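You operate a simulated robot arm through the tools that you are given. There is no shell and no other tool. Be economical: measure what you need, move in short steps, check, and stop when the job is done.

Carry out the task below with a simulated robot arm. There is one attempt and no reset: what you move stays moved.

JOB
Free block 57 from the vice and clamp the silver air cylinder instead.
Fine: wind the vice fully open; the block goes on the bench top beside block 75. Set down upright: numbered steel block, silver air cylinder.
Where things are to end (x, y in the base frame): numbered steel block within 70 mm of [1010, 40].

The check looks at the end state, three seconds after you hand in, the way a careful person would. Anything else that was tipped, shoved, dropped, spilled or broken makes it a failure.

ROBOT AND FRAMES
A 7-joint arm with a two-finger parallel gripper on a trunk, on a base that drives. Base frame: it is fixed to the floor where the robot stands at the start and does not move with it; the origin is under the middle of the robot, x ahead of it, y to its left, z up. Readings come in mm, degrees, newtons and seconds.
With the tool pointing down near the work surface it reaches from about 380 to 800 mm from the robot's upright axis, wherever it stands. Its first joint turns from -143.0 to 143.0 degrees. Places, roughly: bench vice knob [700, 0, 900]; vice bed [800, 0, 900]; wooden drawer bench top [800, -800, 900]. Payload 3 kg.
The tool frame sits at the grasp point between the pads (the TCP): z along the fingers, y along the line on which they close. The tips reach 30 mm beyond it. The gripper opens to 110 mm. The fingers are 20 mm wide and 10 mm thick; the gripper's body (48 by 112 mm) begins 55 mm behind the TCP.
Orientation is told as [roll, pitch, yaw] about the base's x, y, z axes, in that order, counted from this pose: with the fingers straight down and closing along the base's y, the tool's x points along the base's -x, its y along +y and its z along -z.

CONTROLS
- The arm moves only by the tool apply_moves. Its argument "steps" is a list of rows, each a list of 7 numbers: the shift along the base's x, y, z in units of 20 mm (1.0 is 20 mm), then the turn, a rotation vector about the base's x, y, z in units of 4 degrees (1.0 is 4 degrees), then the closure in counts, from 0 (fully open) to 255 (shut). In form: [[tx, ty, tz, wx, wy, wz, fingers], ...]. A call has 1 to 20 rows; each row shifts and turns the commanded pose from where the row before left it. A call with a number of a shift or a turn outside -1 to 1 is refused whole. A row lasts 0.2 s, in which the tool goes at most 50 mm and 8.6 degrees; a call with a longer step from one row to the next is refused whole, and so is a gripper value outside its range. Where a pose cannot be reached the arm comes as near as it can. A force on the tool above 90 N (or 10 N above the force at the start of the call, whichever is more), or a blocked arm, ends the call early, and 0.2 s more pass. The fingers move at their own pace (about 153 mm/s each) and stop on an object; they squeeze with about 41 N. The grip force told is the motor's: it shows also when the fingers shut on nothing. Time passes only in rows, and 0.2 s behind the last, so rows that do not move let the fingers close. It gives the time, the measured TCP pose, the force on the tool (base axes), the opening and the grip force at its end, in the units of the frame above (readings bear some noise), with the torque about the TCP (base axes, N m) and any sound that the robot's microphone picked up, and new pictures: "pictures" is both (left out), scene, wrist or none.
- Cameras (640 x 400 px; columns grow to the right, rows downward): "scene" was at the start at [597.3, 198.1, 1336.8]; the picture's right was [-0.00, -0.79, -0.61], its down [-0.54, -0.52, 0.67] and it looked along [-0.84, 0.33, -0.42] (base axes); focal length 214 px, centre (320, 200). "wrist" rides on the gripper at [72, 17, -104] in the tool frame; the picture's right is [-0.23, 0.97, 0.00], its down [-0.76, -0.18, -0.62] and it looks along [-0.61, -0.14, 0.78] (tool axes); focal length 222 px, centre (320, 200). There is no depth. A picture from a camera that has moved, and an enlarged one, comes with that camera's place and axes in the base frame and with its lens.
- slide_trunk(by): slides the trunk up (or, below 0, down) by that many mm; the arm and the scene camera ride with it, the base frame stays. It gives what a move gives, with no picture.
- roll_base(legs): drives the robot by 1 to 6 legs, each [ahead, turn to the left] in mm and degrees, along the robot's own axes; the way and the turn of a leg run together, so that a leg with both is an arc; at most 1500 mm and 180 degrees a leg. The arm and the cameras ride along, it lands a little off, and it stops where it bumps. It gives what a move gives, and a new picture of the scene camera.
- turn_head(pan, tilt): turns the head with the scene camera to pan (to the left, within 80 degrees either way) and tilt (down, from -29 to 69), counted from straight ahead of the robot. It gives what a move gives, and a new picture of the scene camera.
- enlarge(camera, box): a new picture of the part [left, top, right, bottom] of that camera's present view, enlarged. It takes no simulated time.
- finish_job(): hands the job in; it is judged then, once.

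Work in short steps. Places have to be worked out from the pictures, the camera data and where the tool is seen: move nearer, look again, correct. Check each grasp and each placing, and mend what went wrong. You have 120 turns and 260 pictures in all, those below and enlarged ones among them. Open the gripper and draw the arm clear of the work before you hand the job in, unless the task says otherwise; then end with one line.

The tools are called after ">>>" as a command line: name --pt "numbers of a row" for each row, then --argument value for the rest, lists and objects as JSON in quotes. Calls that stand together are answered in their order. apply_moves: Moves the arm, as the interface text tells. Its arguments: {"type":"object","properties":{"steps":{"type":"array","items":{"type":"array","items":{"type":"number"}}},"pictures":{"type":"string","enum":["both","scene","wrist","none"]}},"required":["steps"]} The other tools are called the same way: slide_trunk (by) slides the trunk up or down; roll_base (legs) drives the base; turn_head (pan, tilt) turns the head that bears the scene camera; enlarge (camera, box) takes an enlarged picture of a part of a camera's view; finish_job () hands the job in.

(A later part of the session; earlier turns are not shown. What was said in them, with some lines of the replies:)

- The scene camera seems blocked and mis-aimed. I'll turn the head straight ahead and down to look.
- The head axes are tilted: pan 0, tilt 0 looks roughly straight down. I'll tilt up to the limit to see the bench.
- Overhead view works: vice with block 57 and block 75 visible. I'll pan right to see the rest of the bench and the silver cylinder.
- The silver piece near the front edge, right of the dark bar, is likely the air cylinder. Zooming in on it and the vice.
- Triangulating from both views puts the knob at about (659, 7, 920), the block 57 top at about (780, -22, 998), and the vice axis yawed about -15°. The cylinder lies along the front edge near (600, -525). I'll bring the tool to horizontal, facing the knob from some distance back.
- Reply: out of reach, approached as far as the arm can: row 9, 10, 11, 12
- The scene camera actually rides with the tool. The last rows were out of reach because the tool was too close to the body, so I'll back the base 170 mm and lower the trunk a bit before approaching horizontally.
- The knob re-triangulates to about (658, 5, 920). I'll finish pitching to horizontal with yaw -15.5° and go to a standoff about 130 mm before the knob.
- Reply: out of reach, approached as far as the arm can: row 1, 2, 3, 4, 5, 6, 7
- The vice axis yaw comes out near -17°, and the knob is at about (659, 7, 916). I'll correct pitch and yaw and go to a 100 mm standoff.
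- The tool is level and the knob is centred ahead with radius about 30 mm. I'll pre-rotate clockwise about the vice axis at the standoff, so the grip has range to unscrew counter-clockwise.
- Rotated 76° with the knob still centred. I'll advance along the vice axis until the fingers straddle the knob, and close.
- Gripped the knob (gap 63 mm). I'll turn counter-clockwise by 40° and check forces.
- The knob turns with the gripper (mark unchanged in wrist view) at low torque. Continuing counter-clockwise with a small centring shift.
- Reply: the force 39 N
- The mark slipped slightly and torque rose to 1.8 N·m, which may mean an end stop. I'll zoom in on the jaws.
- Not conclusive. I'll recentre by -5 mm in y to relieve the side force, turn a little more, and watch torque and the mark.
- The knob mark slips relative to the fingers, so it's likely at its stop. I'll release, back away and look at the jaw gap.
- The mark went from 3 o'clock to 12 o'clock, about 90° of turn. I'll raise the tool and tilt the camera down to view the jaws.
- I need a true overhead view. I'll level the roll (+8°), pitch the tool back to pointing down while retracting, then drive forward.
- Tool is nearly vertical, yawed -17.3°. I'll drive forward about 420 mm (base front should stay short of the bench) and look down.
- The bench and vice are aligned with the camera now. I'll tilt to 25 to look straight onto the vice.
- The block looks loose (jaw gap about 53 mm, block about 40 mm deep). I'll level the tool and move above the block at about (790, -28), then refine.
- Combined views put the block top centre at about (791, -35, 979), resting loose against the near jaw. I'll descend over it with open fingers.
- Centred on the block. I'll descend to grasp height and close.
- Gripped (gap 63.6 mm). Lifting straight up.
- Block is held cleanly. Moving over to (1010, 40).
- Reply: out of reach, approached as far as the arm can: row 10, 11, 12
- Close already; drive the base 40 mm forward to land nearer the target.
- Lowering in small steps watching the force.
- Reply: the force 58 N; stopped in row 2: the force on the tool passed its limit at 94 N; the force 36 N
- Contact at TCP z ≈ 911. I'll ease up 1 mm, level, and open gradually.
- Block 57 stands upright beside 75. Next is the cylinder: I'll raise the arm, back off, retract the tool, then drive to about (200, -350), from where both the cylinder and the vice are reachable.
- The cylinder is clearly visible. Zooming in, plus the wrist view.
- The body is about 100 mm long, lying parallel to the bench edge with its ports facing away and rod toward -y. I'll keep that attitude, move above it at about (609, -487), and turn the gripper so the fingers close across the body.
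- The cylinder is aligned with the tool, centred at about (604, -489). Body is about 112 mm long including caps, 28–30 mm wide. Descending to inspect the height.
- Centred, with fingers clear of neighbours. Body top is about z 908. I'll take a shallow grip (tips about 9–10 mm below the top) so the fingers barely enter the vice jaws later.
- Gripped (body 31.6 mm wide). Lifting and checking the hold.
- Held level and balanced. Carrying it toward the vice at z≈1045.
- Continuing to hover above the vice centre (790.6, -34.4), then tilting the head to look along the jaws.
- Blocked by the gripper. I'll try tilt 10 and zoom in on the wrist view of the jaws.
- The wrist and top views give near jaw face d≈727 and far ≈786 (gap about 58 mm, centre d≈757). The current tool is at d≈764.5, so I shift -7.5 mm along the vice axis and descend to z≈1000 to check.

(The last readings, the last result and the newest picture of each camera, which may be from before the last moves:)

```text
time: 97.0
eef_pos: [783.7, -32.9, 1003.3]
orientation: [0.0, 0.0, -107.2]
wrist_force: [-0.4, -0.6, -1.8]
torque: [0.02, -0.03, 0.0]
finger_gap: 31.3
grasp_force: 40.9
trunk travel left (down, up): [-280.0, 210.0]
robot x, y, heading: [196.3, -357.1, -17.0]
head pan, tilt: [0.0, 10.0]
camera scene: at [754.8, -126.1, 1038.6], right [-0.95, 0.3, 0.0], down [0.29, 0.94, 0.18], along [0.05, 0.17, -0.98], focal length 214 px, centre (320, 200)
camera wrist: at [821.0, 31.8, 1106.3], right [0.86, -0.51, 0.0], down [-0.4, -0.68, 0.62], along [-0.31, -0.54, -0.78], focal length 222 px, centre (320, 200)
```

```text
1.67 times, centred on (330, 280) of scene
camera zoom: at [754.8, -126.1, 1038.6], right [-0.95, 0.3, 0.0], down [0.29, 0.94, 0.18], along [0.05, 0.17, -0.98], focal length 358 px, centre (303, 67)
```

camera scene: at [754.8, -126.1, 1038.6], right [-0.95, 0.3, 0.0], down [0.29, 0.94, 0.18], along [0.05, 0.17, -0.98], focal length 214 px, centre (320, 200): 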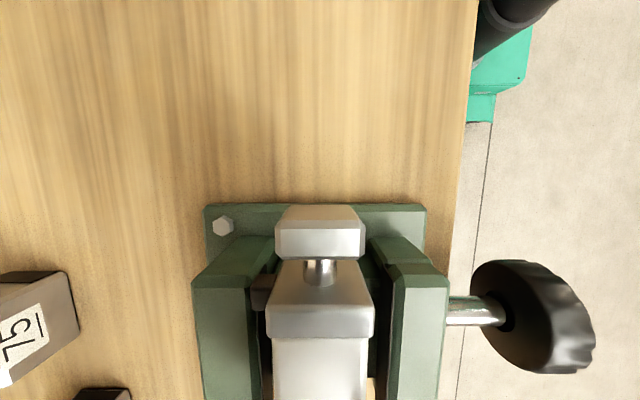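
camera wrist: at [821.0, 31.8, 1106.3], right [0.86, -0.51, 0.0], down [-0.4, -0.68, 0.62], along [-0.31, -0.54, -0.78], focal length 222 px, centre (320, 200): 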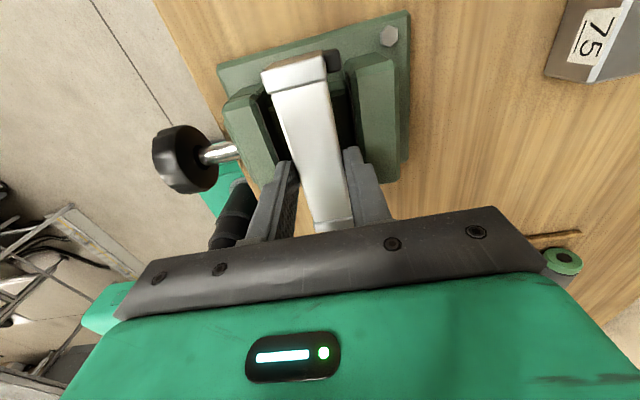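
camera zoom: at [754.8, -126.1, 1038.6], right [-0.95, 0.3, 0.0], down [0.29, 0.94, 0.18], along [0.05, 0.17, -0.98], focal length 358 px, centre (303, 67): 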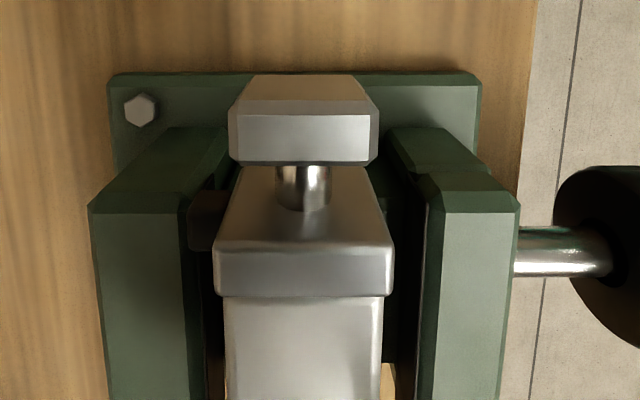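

The ports straddle the jaw ends symmetrically with a few mm clearance, which fits horizontal clamping. I'll shift -2 mm along d and descend.

>>> apply_moves --pt "-0.1 0.03 -0.3 0 0 0 255" --pt "0 0 -0.3 0 0 0 255" --pt "0 0 -0.1 0 0 0 255" --pt "0 0 0 0 0 0 255" --pictures "both"

>>> enlarge --camera "wrist" --box '[200, 0, 420, 220]'

>>> enlarge --camera "scene" --box '[200, 160, 460, 400]'

```text
time: 98.0
eef_pos: [780.2, -31.5, 990.1]
orientation: [-0.1, 0.1, -107.3]
wrist_force: [0.9, 0.2, -1.5]
torque: [0.01, -0.01, 0.0]
finger_gap: 31.4
grasp_force: 41.0
trunk travel left (down, up): [-280.0, 210.0]
robot x, y, heading: [195.4, -358.3, -17.0]
head pan, tilt: [0.0, 10.0]
camera scene: at [752.6, -126.0, 1025.0], right [-0.95, 0.3, 0.0], down [0.29, 0.94, 0.18], along [0.05, 0.17, -0.98], focal length 214 px, centre (320, 200)
camera wrist: at [818.8, 31.8, 1092.6], right [0.86, -0.51, 0.0], down [-0.4, -0.68, 0.62], along [-0.32, -0.54, -0.78], focal length 222 px, centre (320, 200)
```

scene: 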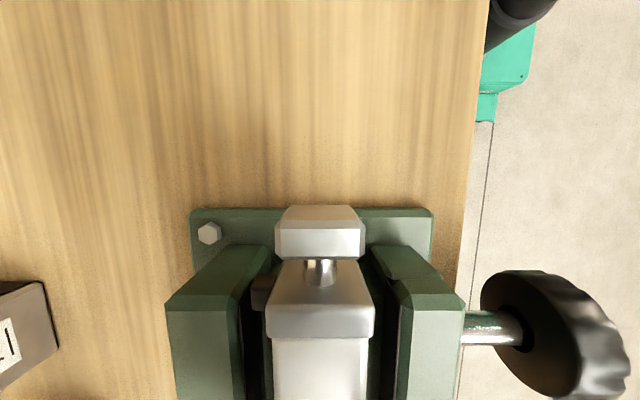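
wrist: 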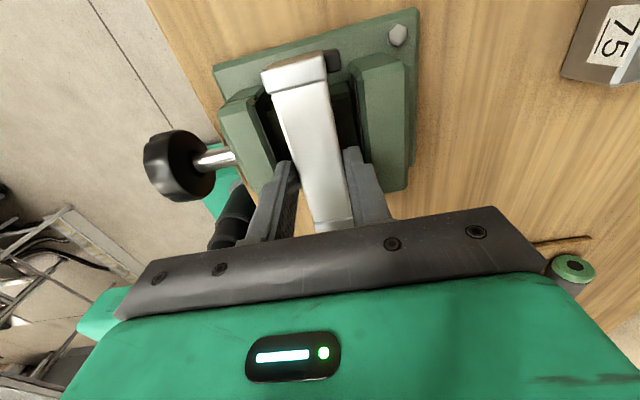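

```text
1.82 times, centred on (310, 110) of wrist
camera zoom: at [818.8, 31.8, 1092.6], right [0.86, -0.51, 0.0], down [-0.4, -0.68, 0.62], along [-0.32, -0.54, -0.78], focal length 404 px, centre (338, 364)
```

zoom: 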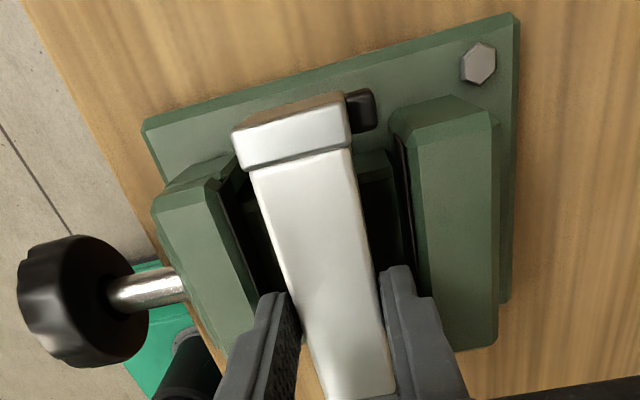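

```text
1.67 times, centred on (330, 280) of scene
camera zoom: at [752.6, -126.0, 1025.0], right [-0.95, 0.3, 0.0], down [0.29, 0.94, 0.18], along [0.05, 0.17, -0.98], focal length 358 px, centre (303, 67)
```

zoom: 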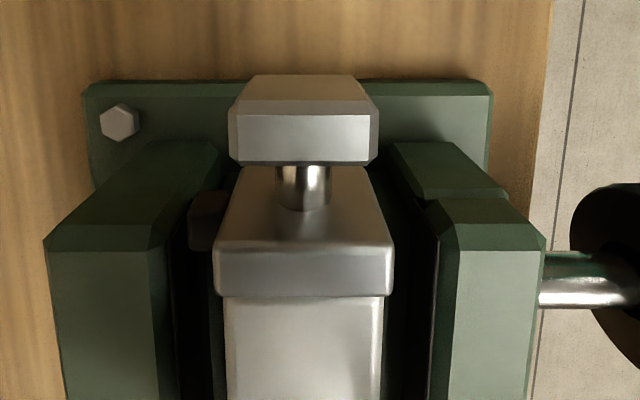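

Well centred between jaws. Lowering in small steps, watching for contact.

>>> apply_moves --pt "0 0 -0.1 0 0 0 255" --pt "0 0 -0.05 0 0 0 255" --pt "0 0 0 0 0 0 255" --pictures "none"

>>> apply_moves --pt "0 0 -0.1 0 0 0 255" --pt "0 0 -0.05 0 0 0 255" --pt "0 0 0 0 0 0 255" --pictures "none"

```text
time: 98.8
eef_pos: [779.4, -32.4, 986.5]
orientation: [0.0, 0.0, -107.3]
wrist_force: [-0.3, 0.0, -2.3]
torque: [0.06, 0.0, 0.01]
finger_gap: 31.3
grasp_force: 41.2
trunk travel left (down, up): [-280.0, 210.0]
robot x, y, heading: [193.1, -357.0, -17.1]
head pan, tilt: [0.0, 10.0]
```

```text
time: 99.6
eef_pos: [781.0, -32.0, 984.2]
orientation: [0.1, 0.2, -107.2]
wrist_force: [0.5, -1.6, 11.6]
torque: [-0.3, 0.16, 0.01]
finger_gap: 31.3
grasp_force: 40.9
trunk travel left (down, up): [-280.0, 210.0]
robot x, y, heading: [195.2, -357.4, -17.1]
head pan, tilt: [0.0, 10.0]
```

Contact at TCP z≈984, matching the expected seat on the vice bed. I'll open just a few mm, since the fingers are near the jaws, and rise.

>>> apply_moves --pt "0 0 0.02 0 0 0 175" --pt "0 0 0 0 0 0 174" --pt "0 0 0.15 0 0 0 174" --pt "0 0 0.25 0 0 0 174" --pt "0 0 0.25 0 0 0 174" --pt "0 0 0.3 0 0 0 170" --pt "0 0 0 0 0 0 170" --pictures "both"

```text
time: 101.2
eef_pos: [780.2, -32.8, 1001.7]
orientation: [0.0, 0.1, -107.2]
wrist_force: [-0.1, 0.1, -0.5]
torque: [0.0, -0.01, 0.02]
finger_gap: 36.5
grasp_force: 0.1
trunk travel left (down, up): [-280.0, 210.0]
robot x, y, heading: [194.9, -357.6, -16.9]
head pan, tilt: [0.0, 10.0]
camera scene: at [752.6, -125.9, 1038.3], right [-0.95, 0.3, 0.0], down [0.29, 0.94, 0.18], along [0.05, 0.17, -0.98], focal length 214 px, centre (320, 200)
camera wrist: at [818.8, 31.9, 1106.0], right [0.86, -0.51, 0.0], down [-0.4, -0.68, 0.62], along [-0.31, -0.54, -0.78], focal length 222 px, centre (320, 200)
```

scene: 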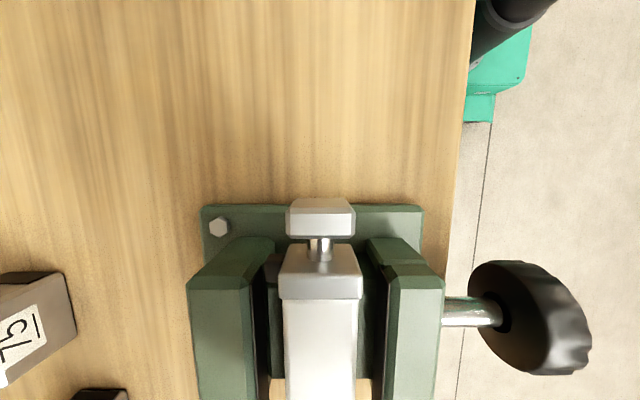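
wrist: 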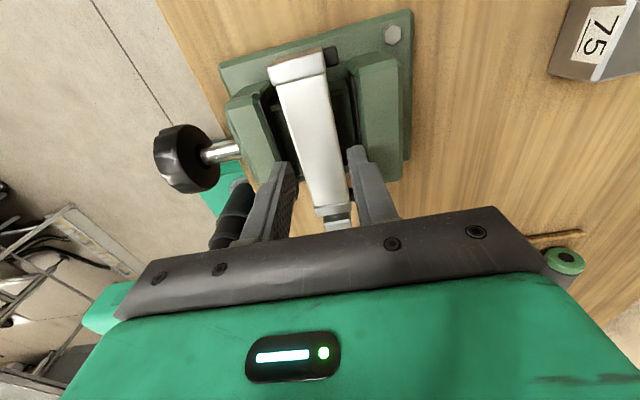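

The cylinder rests level in the vice. Now I raise, open, swing the tool back to yaw, and recentre it in front of the robot before driving to the knob-turning station.

>>> apply_moves --pt "0 0 0.6 0 0 0 150" --pt "0 0 1 0 0 0 100" --pt "0 0 1 0 0 0 0" --pt "0 0 1 0 0 0 0" --pt "0 0 1 0 0 1 0" --pt "0 -1 1 0 0 1 0" --pt "0 -1 1 0 0 1 0" --pt "0 -1 1 0 0 1 0" --pt "-0.1 -1 0 0 0 1 0" --pt "-0.1 -1 0 0 0 1 0" --pt "-0.1 -1 0 0 0 1 0" --pt "-0.1 -1 0 0 0 1 0" --pt "-0.1 -1 0 0 0 1 0" --pt "-0.1 -1 0 0 0 1 0" --pt "-0.1 -1 0 0 0 1 0" --pt "-0.1 -1 0 0 0 1 0" --pt "-0.1 -1 0 0 0 1 0" --pt "-0.1 -1 0 0 0 1 0" --pt "-0.1 -1 0 0 0 1 0" --pt "-0.1 -1 0 0 0 1 0" --pictures "none"

>>> apply_moves --pt "-0.1 -1 0 0 0 1 0" --pt "-0.1 -1 0 0 0 1 0" --pt "0 -1 0 0 0 0.25 0" --pt "0 -1 0 0 0 0 0" --pt "0 -1 0 0 0 0 0" --pt "0 -1 0 0 0 0 0" --pt "0 0 0 0 0 0 0" --pictures "none"

>>> roll_base --legs '[[0, -28], [-517, 0], [0, 45]]'

```text
time: 105.4
eef_pos: [756.1, -331.9, 1155.9]
orientation: [0.1, 0.3, -43.2]
wrist_force: [0.7, 0.8, 0.0]
torque: [-0.04, 0.0, -0.01]
finger_gap: 109.7
grasp_force: 0.0
trunk travel left (down, up): [-280.0, 210.0]
robot x, y, heading: [196.3, -359.1, -17.0]
head pan, tilt: [0.0, 10.0]
```

```text
time: 107.0
eef_pos: [754.8, -452.3, 1153.4]
orientation: [0.0, 0.3, -34.3]
wrist_force: [-0.5, 0.5, 1.0]
torque: [0.03, -0.03, -0.01]
finger_gap: 110.2
grasp_force: 0.1
trunk travel left (down, up): [-280.0, 210.0]
robot x, y, heading: [193.6, -359.5, -16.9]
head pan, tilt: [0.0, 10.0]
```

```text
time: 113.5
eef_pos: [385.7, 77.7, 1154.5]
orientation: [0.0, 0.2, -17.5]
wrist_force: [-0.4, -0.7, -0.3]
torque: [0.02, -0.01, 0.04]
finger_gap: 110.1
grasp_force: 0.1
trunk travel left (down, up): [-280.0, 210.0]
robot x, y, heading: [-176.1, -27.5, -0.1]
head pan, tilt: [0.0, 10.0]
camera scene: at [476.1, 45.6, 1189.9], right [-0.3, -0.95, 0.0], down [-0.94, 0.3, 0.18], along [-0.17, 0.05, -0.98], focal length 214 px, centre (320, 200)
```

scene: 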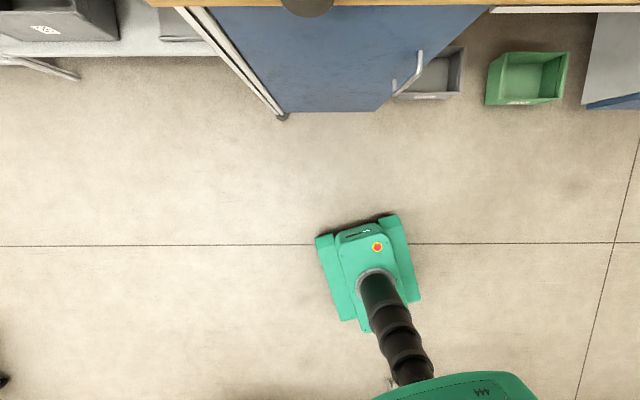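

Now pitch the tool to horizontal about its closing axis while moving to the knob standoff.

>>> apply_moves --pt "1 -0.2 -0.6 -0.298 -0.9545 0 0" --pt "1 -0.2 -0.6 -0.298 -0.9545 0 0" --pt "1 -0.2 -0.6 -0.298 -0.9545 0 0" --pt "1 -0.2 -0.6 -0.298 -0.9545 0 0" --pt "1 -0.2 -0.6 -0.298 -0.9545 0 0" --pt "1 -0.2 -0.6 -0.298 -0.9545 0 0" --pt "1 -0.2 -0.6 -0.298 -0.9545 0 0" --pt "1 -0.2 -0.6 -0.298 -0.9545 0 0" --pt "0 0 -0.6 -0.298 -0.9545 0 0" --pt "0 0 -0.6 -0.298 -0.9545 0 0" --pt "0 0 -0.6 -0.298 -0.9545 0 0" --pt "0 0 -0.6 -0.298 -0.9545 0 0" --pt "0 0 -0.6 -0.298 -0.9545 0 0" --pt "0 0 -0.6 -0.298 -0.9545 0 0" --pt "0 0 -0.6 -0.298 -0.9545 0 0" --pt "0 0 -0.6 -0.298 -0.9545 0 0" --pt "0 0 -0.6 -0.298 -0.9545 0 0" --pt "0 0 -0.6 -0.298 -0.9545 0 0" --pt "0 0 -0.6 -0.298 -0.9545 0 0" --pt "0 0 -0.6 -0.298 -0.9545 0 0" --pictures "wrist"

```text
time: 117.7
eef_pos: [545.1, 45.5, 913.7]
orientation: [1.1, -79.9, -18.3]
wrist_force: [0.1, -1.3, -0.1]
torque: [0.02, 0.04, 0.0]
finger_gap: 110.1
grasp_force: 0.1
trunk travel left (down, up): [-280.0, 210.0]
robot x, y, heading: [-175.6, -21.9, -0.1]
head pan, tilt: [0.0, 10.0]
camera wrist: at [441.8, 96.5, 861.0], right [0.33, 0.92, 0.23], down [-0.51, -0.03, 0.86], along [0.79, -0.4, 0.46], focal length 222 px, centre (320, 200)
```

wrist: 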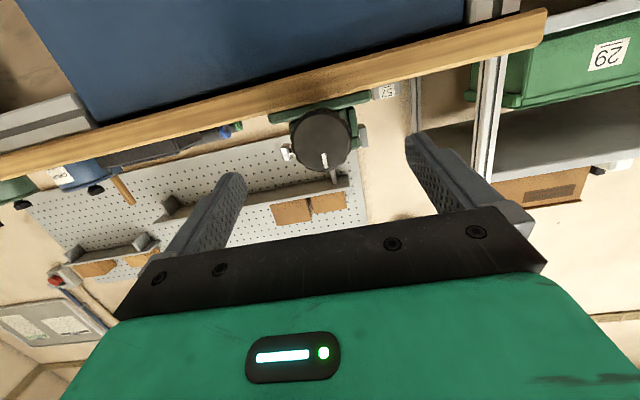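

Knob sits at about (645, 10.5, 912). Finish the pitch, centre, and pre-rotate counter-clockwise by 68°, so I can tighten clockwise.

>>> apply_moves --pt "0 -0.1 0 -0.298 -0.9545 0 0" --pt "0 -0.1 0 -0.298 -0.9545 0 0" --pt "0 0 0 -0.15 -0.477 0 0" --pt "0 0 0 -0.956 0.298 0 0" --pt "0 0 0 -0.956 0.298 0 0" --pt "0 0 0 -0.956 0.298 0 0" --pt "0 0 0 -0.956 0.298 0 0" --pt "0 0 0 -0.956 0.298 0 0" --pt "0 0 0 -0.956 0.298 0 0" --pt "0 0 0 -0.956 0.298 0 0" --pt "0 0 0 -0.956 0.298 0 0" --pt "0 0 0 -0.956 0.298 0 0" --pt "0 0 0 -0.956 0.298 0 0" --pt "0 0 0 -0.956 0.298 0 0" --pt "0 0 0 -0.956 0.298 0 0" --pt "0 0 0 -0.956 0.298 0 0" --pt "0 0 0 -0.956 0.298 0 0" --pt "0 0 0 -0.956 0.298 0 0" --pt "0 0 0 -0.956 0.298 0 0" --pt "0 0 0 -0.956 0.298 0 0" --pictures "wrist"

```text
time: 121.9
eef_pos: [545.8, 40.5, 914.2]
orientation: [-89.8, -22.1, 72.6]
wrist_force: [-0.6, 0.7, -0.2]
torque: [-0.02, 0.04, 0.0]
finger_gap: 110.2
grasp_force: 0.1
trunk travel left (down, up): [-280.0, 210.0]
robot x, y, heading: [-175.6, -26.1, -0.1]
head pan, tilt: [0.0, 10.0]
camera wrist: at [430.0, 14.8, 871.7], right [0.17, 0.55, -0.82], down [-0.4, 0.8, 0.45], along [0.9, 0.25, 0.36], focal length 222 px, centre (320, 200)
```

wrist: 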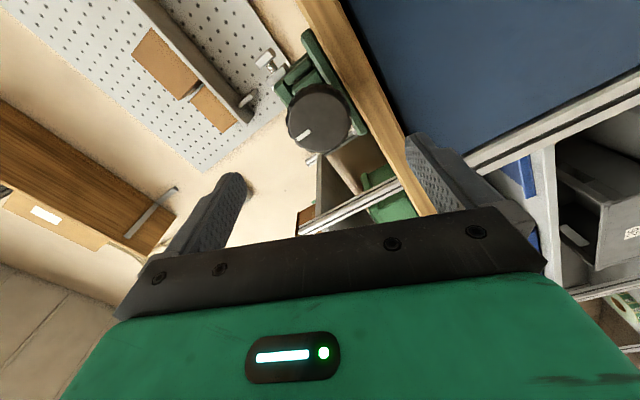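

Knob still centred on the tool axis. Advance, close on the knob, and turn clockwise 40°, following the screw inward slightly.

>>> apply_moves --pt "0.956 -0.31 0 0 0 0 0" --pt "0.956 -0.31 0 0 0 0 0" --pt "0.956 -0.298 0 0 0 0 0" --pt "0.956 -0.298 0 0 0 0 0" --pt "0.3 -0.09 0 0 0 0 0" --pt "0 0 0 0 0 0 0" --pt "0 0 0 0 0 0 120" --pt "0 0 0 0 0 0 200" --pt "0 0 0 0 0 0 255" --pt "0 0 0 0 0 0 255" --pt "0.027 -0.008 0 0.956 -0.298 0 255" --pt "0.027 -0.008 0 0.956 -0.298 0 255" --pt "0.027 -0.008 0 0.956 -0.298 0 255" --pt "0.027 -0.008 0 0.956 -0.298 0 255" --pt "0.027 -0.008 0 0.956 -0.298 0 255" --pt "0.027 -0.008 0 0.956 -0.298 0 255" --pt "0.027 -0.008 0 0.956 -0.298 0 255" --pt "0.027 -0.008 0 0.956 -0.298 0 255" --pt "0.027 -0.008 0 0.956 -0.298 0 255" --pt "0.027 -0.008 0 0.956 -0.298 0 255" --pictures "wrist"

```text
time: 126.1
eef_pos: [630.4, 14.3, 915.3]
orientation: [-89.7, -62.2, 72.5]
wrist_force: [-36.0, 10.2, -6.4]
torque: [0.02, 0.16, 0.03]
finger_gap: 62.0
grasp_force: 44.8
trunk travel left (down, up): [-280.0, 210.0]
robot x, y, heading: [-178.5, -26.5, -0.2]
head pan, tilt: [0.0, 10.0]
camera wrist: at [527.7, 27.8, 843.6], right [0.29, 0.92, -0.25], down [-0.53, 0.37, 0.76], along [0.8, -0.08, 0.6], focal length 222 px, centre (320, 200)
```

wrist: 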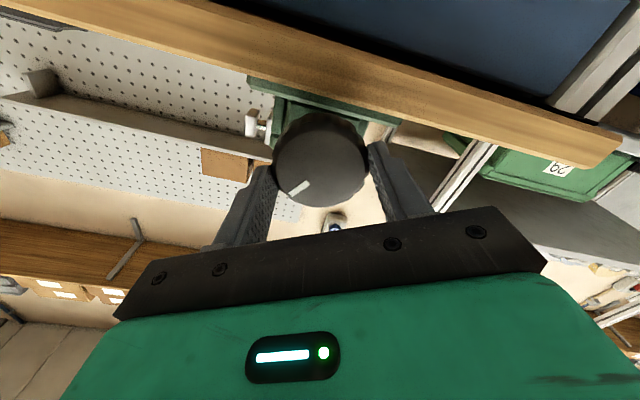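

The knob turns with the fingers; axial force shows I'm following too fast. I'll back off 2 mm and continue 80°.

>>> apply_moves --pt "-0.1 0.03 0 0.956 -0.298 0 255" --pt "0 0 0 0.956 -0.298 0 255" --pt "0 0 0 0.956 -0.298 0 255" --pt "0 0 0 0.956 -0.298 0 255" --pt "0 0 0 0.956 -0.298 0 255" --pt "0 0 0 0.956 -0.298 0 255" --pt "0 0 0 0.956 -0.298 0 255" --pt "0 0 0 0.956 -0.298 0 255" --pt "0 0 0 0.956 -0.298 0 255" --pt "0 0 0 0.956 -0.298 0 255" --pt "0 0 0 0.956 -0.298 0 255" --pt "0 0 0 0.956 -0.298 0 255" --pt "0 0 0 0.956 -0.298 0 255" --pt "0 0 0 0.956 -0.298 0 255" --pt "0 0 0 0.956 -0.298 0 255" --pt "0 0 0 0.956 -0.298 0 255" --pt "0 0 0 0.956 -0.298 0 255" --pt "0 0 0 0.956 -0.298 0 255" --pt "0 0 0 0.956 -0.298 0 255" --pt "0 0 0 0.956 -0.298 0 255" --pictures "wrist"

```text
time: 130.3
eef_pos: [631.5, 16.1, 915.3]
orientation: [90.2, -37.8, -107.2]
wrist_force: [15.1, 17.9, 18.4]
torque: [-0.23, -0.48, 0.47]
finger_gap: 62.1
grasp_force: 44.9
trunk travel left (down, up): [-280.0, 210.0]
robot x, y, heading: [-173.6, -28.9, -0.2]
head pan, tilt: [0.0, 10.0]
camera wrist: at [553.6, 110.7, 884.3], right [0.12, 0.4, 0.91], down [-0.81, -0.5, 0.33], along [0.58, -0.77, 0.26], focal length 222 px, centre (320, 200)
```

wrist: 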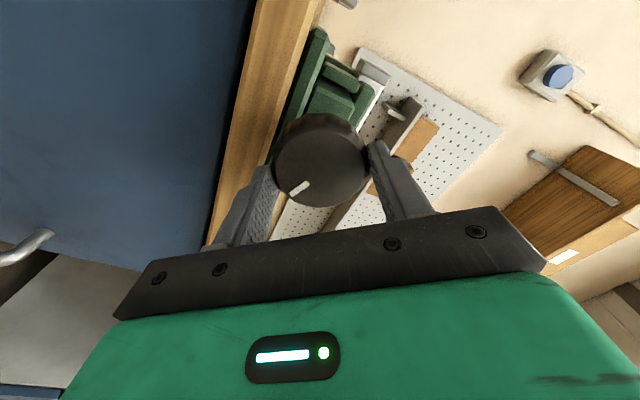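

No slip yet at 120° total. Continue 36° more with small centring.

>>> apply_moves --pt "0.08 0.05 0.05 0.956 -0.298 0 255" --pt "0 0 0 0.956 -0.298 0 255" --pt "0 0 0 0.956 -0.298 0 255" --pt "0 0 0 0.956 -0.298 0 255" --pt "0 0 0 0.956 -0.298 0 255" --pt "0 0 0 0.956 -0.298 0 255" --pt "0 0 0 0.956 -0.298 0 255" --pt "0 0 0 0.956 -0.298 0 255" --pt "0 0 0 0.956 -0.298 0 255" --pictures "wrist"

```text
time: 132.3
eef_pos: [632.4, 16.1, 915.5]
orientation: [90.0, -1.8, -107.2]
wrist_force: [-20.8, 13.9, -0.3]
torque: [0.06, 0.18, -0.59]
finger_gap: 62.1
grasp_force: 45.2
trunk travel left (down, up): [-280.0, 210.0]
robot x, y, heading: [-176.5, -27.9, -0.2]
head pan, tilt: [0.0, 10.0]
camera wrist: at [555.3, 116.0, 930.4], right [-0.06, -0.19, 0.98], down [-0.82, -0.55, -0.15], along [0.57, -0.81, -0.12], focal length 222 px, centre (320, 200)
```

wrist: 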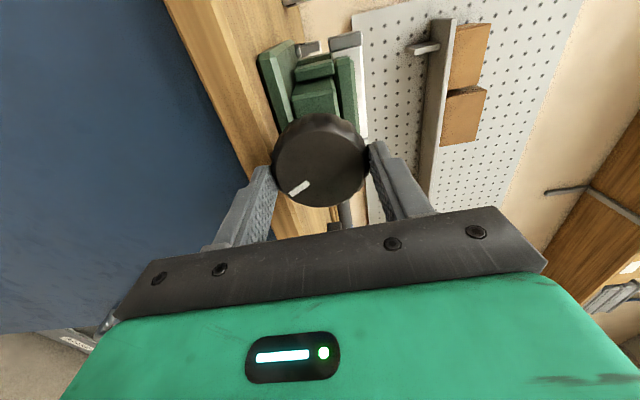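

156° turned with no slip. Let me check the jaw state.

>>> enlarge --camera "wrist" --box '[230, 10, 390, 130]'

>>> enlarge --camera "scene" --box '[0, 0, 640, 400]'

```text
3.33 times, centred on (310, 70) of wrist
camera zoom: at [555.3, 116.0, 930.4], right [-0.06, -0.19, 0.98], down [-0.82, -0.55, -0.15], along [0.57, -0.81, -0.12], focal length 740 px, centre (353, 633)
```

zoom: 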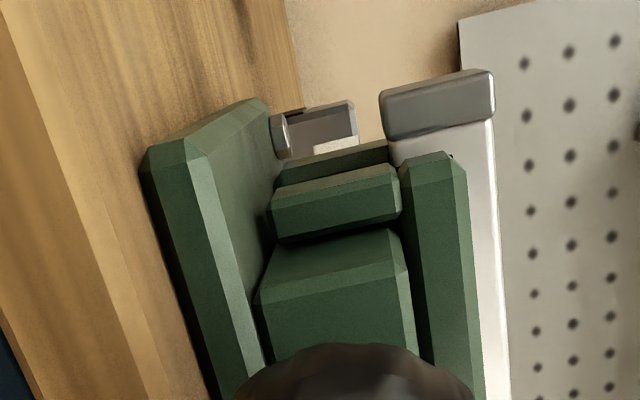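

```text
1.00 times, centred on (320, 200) of scene (not enlarged: the box is as wide or as high as the picture)
camera zoom: at [568.7, -67.0, 917.7], right [-0.01, -0.03, -1.0], down [0.13, 0.99, -0.03], along [0.99, -0.13, -0.01], focal length 214 px, centre (320, 200)
```

zoom: 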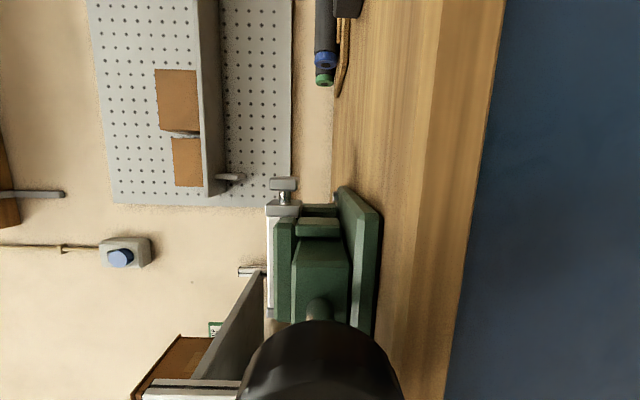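

The jaw has advanced but it isn't tight yet. I'll open, rotate back counter-clockwise in place around the knob, and regrip.

>>> apply_moves --pt "0 0 0 0 0 0 0" --pt "0 0 0 0 0 0 0" --pt "-0.1 0.03 0 -0.956 0.298 0 0" --pt "0 0 0 -0.956 0.298 0 0" --pt "0 0 0 -0.956 0.298 0 0" --pt "0 0 0 -0.956 0.298 0 0" --pt "0 0 0 -0.956 0.298 0 0" --pt "0 0 0 -0.956 0.298 0 0" --pt "0 0 0 -0.956 0.298 0 0" --pt "0 0 0 -0.956 0.298 0 0" --pt "0 0 0 -0.956 0.298 0 0" --pt "0 0 0 -0.956 0.298 0 0" --pt "0 0 0 -0.956 0.298 0 0" --pt "0 0 0 -0.956 0.298 0 0" --pt "0 0 0 -0.956 0.298 0 0" --pt "0 0 0 -0.956 0.298 0 0" --pt "0 0 0 -0.956 0.298 0 0" --pt "0 0 0 -0.956 0.298 0 0" --pt "0 0 0 -0.956 0.298 0 0" --pt "0 0 0 -0.956 0.298 0 0" --pictures "none"

>>> apply_moves --pt "0 0 0 -0.956 0.298 0 0" --pt "0 0 0 -0.956 0.298 0 0" --pt "0 0 0 -0.956 0.298 0 0" --pt "0 0 0 -0.956 0.298 0 0" --pt "0 0 0 -0.956 0.298 0 0" --pt "0 0 0 -0.956 0.298 0 0" --pt "0 0 0 -0.956 0.298 0 0" --pt "0 0 0 -0.956 0.298 0 0" --pt "0 0 0 -0.956 0.298 0 0" --pt "0 0 0 -0.956 0.298 0 0" --pt "0 0 0 -0.956 0.298 0 0" --pt "0 0 0 -0.956 0.298 0 0" --pt "0 0 0 -0.956 0.298 0 0" --pt "0 0 0 -0.956 0.298 0 0" --pt "0 0 0 -0.956 0.298 0 0" --pt "0 0 0 -0.956 0.298 0 0" --pt "0 0 0 -0.956 0.298 0 0" --pt "0 0 0 0 0 0 0" --pictures "wrist"

```text
time: 136.5
eef_pos: [630.5, 16.4, 916.3]
orientation: [89.4, -73.9, -106.8]
wrist_force: [0.1, -0.3, 0.7]
torque: [0.02, 0.06, 0.03]
finger_gap: 110.1
grasp_force: 0.2
trunk travel left (down, up): [-280.0, 210.0]
robot x, y, heading: [-177.8, -25.4, -0.3]
head pan, tilt: [0.0, 10.0]
```

```text
time: 140.3
eef_pos: [631.1, 16.0, 915.1]
orientation: [-89.7, -38.1, 72.6]
wrist_force: [-1.1, 0.2, 0.2]
torque: [0.04, 0.01, 0.0]
finger_gap: 109.8
grasp_force: 0.0
trunk travel left (down, up): [-280.0, 210.0]
robot x, y, heading: [-173.1, -22.9, -0.0]
head pan, tilt: [0.0, 10.0]
camera wrist: at [518.9, 2.6, 857.4], right [0.23, 0.74, -0.63], down [-0.45, 0.65, 0.61], along [0.86, 0.14, 0.48], focal length 222 px, centre (320, 200)
```

wrist: 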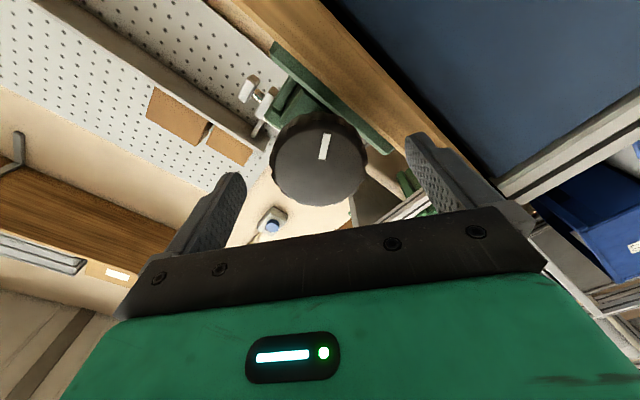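

The knob has moved in several mm; I'll advance 8 mm, regrip, and turn clockwise again.

>>> apply_moves --pt "0.38 -0.12 0 0 0 0 0" --pt "0 0 0 0 0 0 120" --pt "0 0 0 0 0 0 200" --pt "0 0 0 0 0 0 255" --pt "0 0 0 0 0 0 255" --pt "0.01 0 0 0.956 -0.298 0 255" --pt "0.01 0 0 0.956 -0.298 0 255" --pt "0.01 0 0 0.956 -0.298 0 255" --pt "0.01 0 0 0.956 -0.298 0 255" --pt "0.01 0 0 0.956 -0.298 0 255" --pt "0.01 0 0 0.956 -0.298 0 255" --pt "0.01 0 0 0.956 -0.298 0 255" --pt "0.01 0 0 0.956 -0.298 0 255" --pt "0.01 0 0 0.956 -0.298 0 255" --pt "0.01 0 0 0.956 -0.298 0 255" --pt "0.01 0 0 0.956 -0.298 0 255" --pt "0.01 0 0 0.956 -0.298 0 255" --pt "0.01 0 0 0.956 -0.298 0 255" --pt "0.01 0 0 0.956 -0.298 0 255" --pt "0.01 0 0 0.956 -0.298 0 255" --pictures "wrist"

```text
time: 144.5
eef_pos: [641.3, 12.6, 917.5]
orientation: [89.3, -81.7, -106.7]
wrist_force: [-8.0, -13.5, 3.8]
torque: [-1.16, 0.41, 0.28]
finger_gap: 63.9
grasp_force: 44.8
trunk travel left (down, up): [-280.0, 210.0]
robot x, y, heading: [-174.1, -29.4, -0.2]
head pan, tilt: [0.0, 10.0]
camera wrist: at [550.9, 69.2, 847.3], right [0.28, 0.89, 0.37], down [-0.68, -0.09, 0.73], along [0.68, -0.45, 0.58], focal length 222 px, centre (320, 200)
```

wrist: 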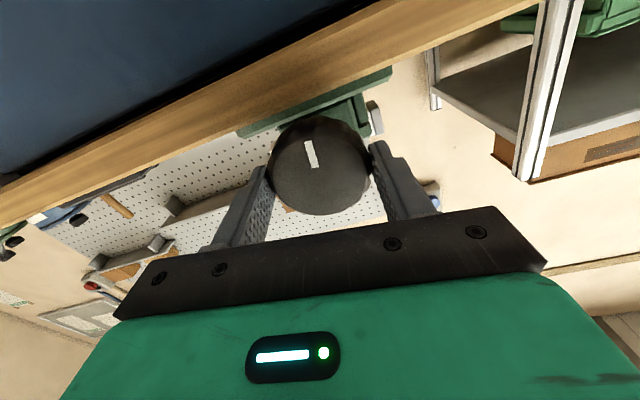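

Torque rose and the mark slips by about 25°, so the jaw is clamping. A few more degrees to make sure.

>>> apply_moves --pt "0 0 0 0.956 -0.298 0 255" --pt "0 0 0 0.956 -0.298 0 255" --pt "0 0 0 0.956 -0.298 0 255" --pt "0 0 0 0.956 -0.298 0 255" --pt "0 0 0 0.956 -0.298 0 255" --pt "0 0 0 0.956 -0.298 0 255" --pictures "wrist"

```text
time: 145.9
eef_pos: [641.2, 11.6, 915.6]
orientation: [89.7, -57.6, -106.9]
wrist_force: [-7.2, -13.1, -3.3]
torque: [-1.27, 0.39, 0.35]
finger_gap: 63.8
grasp_force: 45.0
trunk travel left (down, up): [-280.0, 210.0]
robot x, y, heading: [-174.0, -25.8, -0.0]
head pan, tilt: [0.0, 10.0]
camera wrist: at [559.2, 94.0, 863.4], right [0.21, 0.67, 0.71], down [-0.76, -0.35, 0.55], along [0.62, -0.66, 0.44], focal length 222 px, centre (320, 200)
```

wrist: 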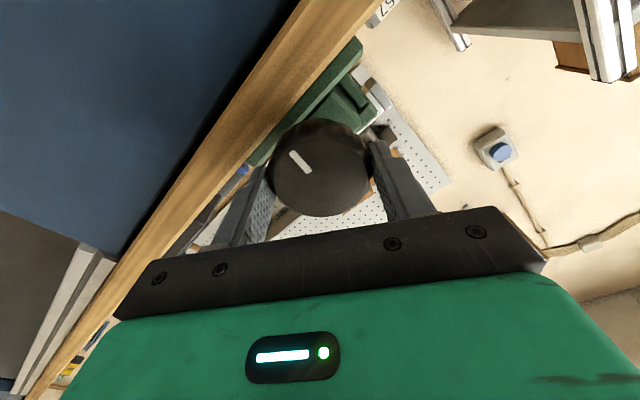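

The fingers just slip now; the knob is tight. Release, back out, level the roll and raise to inspect.

>>> apply_moves --pt "0 0 0 0 0 0 0" --pt "0 0 0 0 0 0 0" --pt "-0.956 0.298 0 0 0 0 0" --pt "-0.956 0.298 0 0 0 0 0" --pt "-0.956 0.298 0 0 0 0 0" --pt "-0.956 0.298 0 0 0 0 0" --pt "-0.8 0.298 0 -0.956 0.298 0 0" --pt "-0.3 0 0.5 -0.956 0.298 0 0" --pt "0 0 1 -0.956 0.298 0 0" --pt "0 0 1 -0.956 0.298 0 0" --pt "0 0 1 -0.956 0.298 0 0" --pt "0 0 1 -0.956 0.298 0 0" --pt "0.3 0 1 0 0 0 0" --pt "0.3 0 1 0 0 0 0" --pt "0.3 0 1 0.298 0.9545 0 0" --pt "0.3 0 1 0.298 0.9545 0 0" --pt "0.3 0 1 0.298 0.9545 0 0" --pt "0.3 0 1 0.298 0.9545 0 0" --pt "0 0 1 0.298 0.9545 0 0" --pt "0 0 0 0 0 0 0" --pictures "none"

>>> turn_head --pan 0 --tilt 10

```text
time: 150.1
eef_pos: [580.1, 42.8, 1146.2]
orientation: [21.2, -68.3, -39.8]
wrist_force: [0.1, -1.0, 0.6]
torque: [-0.02, 0.01, 0.01]
finger_gap: 110.0
grasp_force: 0.1
trunk travel left (down, up): [-280.0, 210.0]
robot x, y, heading: [-172.0, -26.7, -0.0]
head pan, tilt: [0.0, 10.0]
```

```text
time: 150.7
eef_pos: [579.7, 43.2, 1145.3]
orientation: [21.2, -68.4, -39.9]
wrist_force: [-0.1, 0.4, -0.9]
torque: [-0.02, 0.01, 0.01]
finger_gap: 110.1
grasp_force: 0.1
trunk travel left (down, up): [-280.0, 210.0]
robot x, y, heading: [-176.1, -28.9, -0.1]
head pan, tilt: [0.0, 10.0]
camera scene: at [573.3, 27.4, 1244.6], right [-0.34, -0.93, -0.13], down [-0.43, 0.28, -0.86], along [0.83, -0.23, -0.5], focal length 214 px, centre (320, 200)
```

scene: 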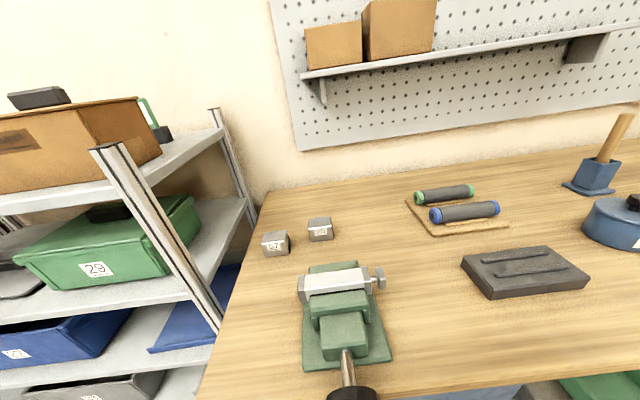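

>>> enlarge --camera "scene" --box '[240, 200, 440, 400]'

```text
2.00 times, centred on (340, 300) of scene
camera zoom: at [573.3, 27.4, 1244.6], right [-0.34, -0.93, -0.13], down [-0.43, 0.28, -0.86], along [0.83, -0.23, -0.5], focal length 429 px, centre (280, 0)
```

zoom: 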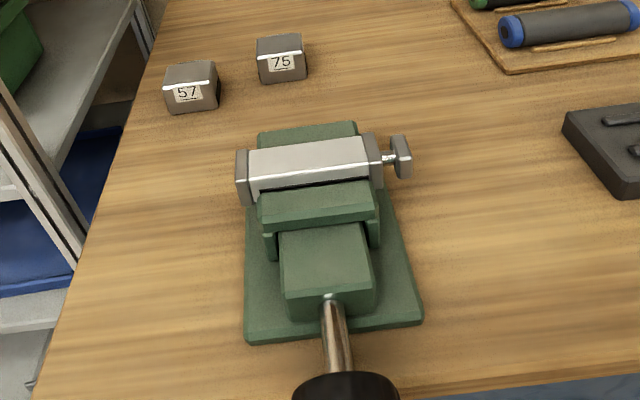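

The cylinder sits level and tight between the jaws, ports straddling them. Block 57 stands upright beside 75, the gripper is open and the arm is clear, so I'm handing in.

>>> finish_job

```text
The job is handed in.
```

I freed block 57 and stood it upright beside block 75 at about (1007, 38). The silver air cylinder is now clamped level in the vice, lying as it lay on the bench, because I took "upright" to mean that and not on end.
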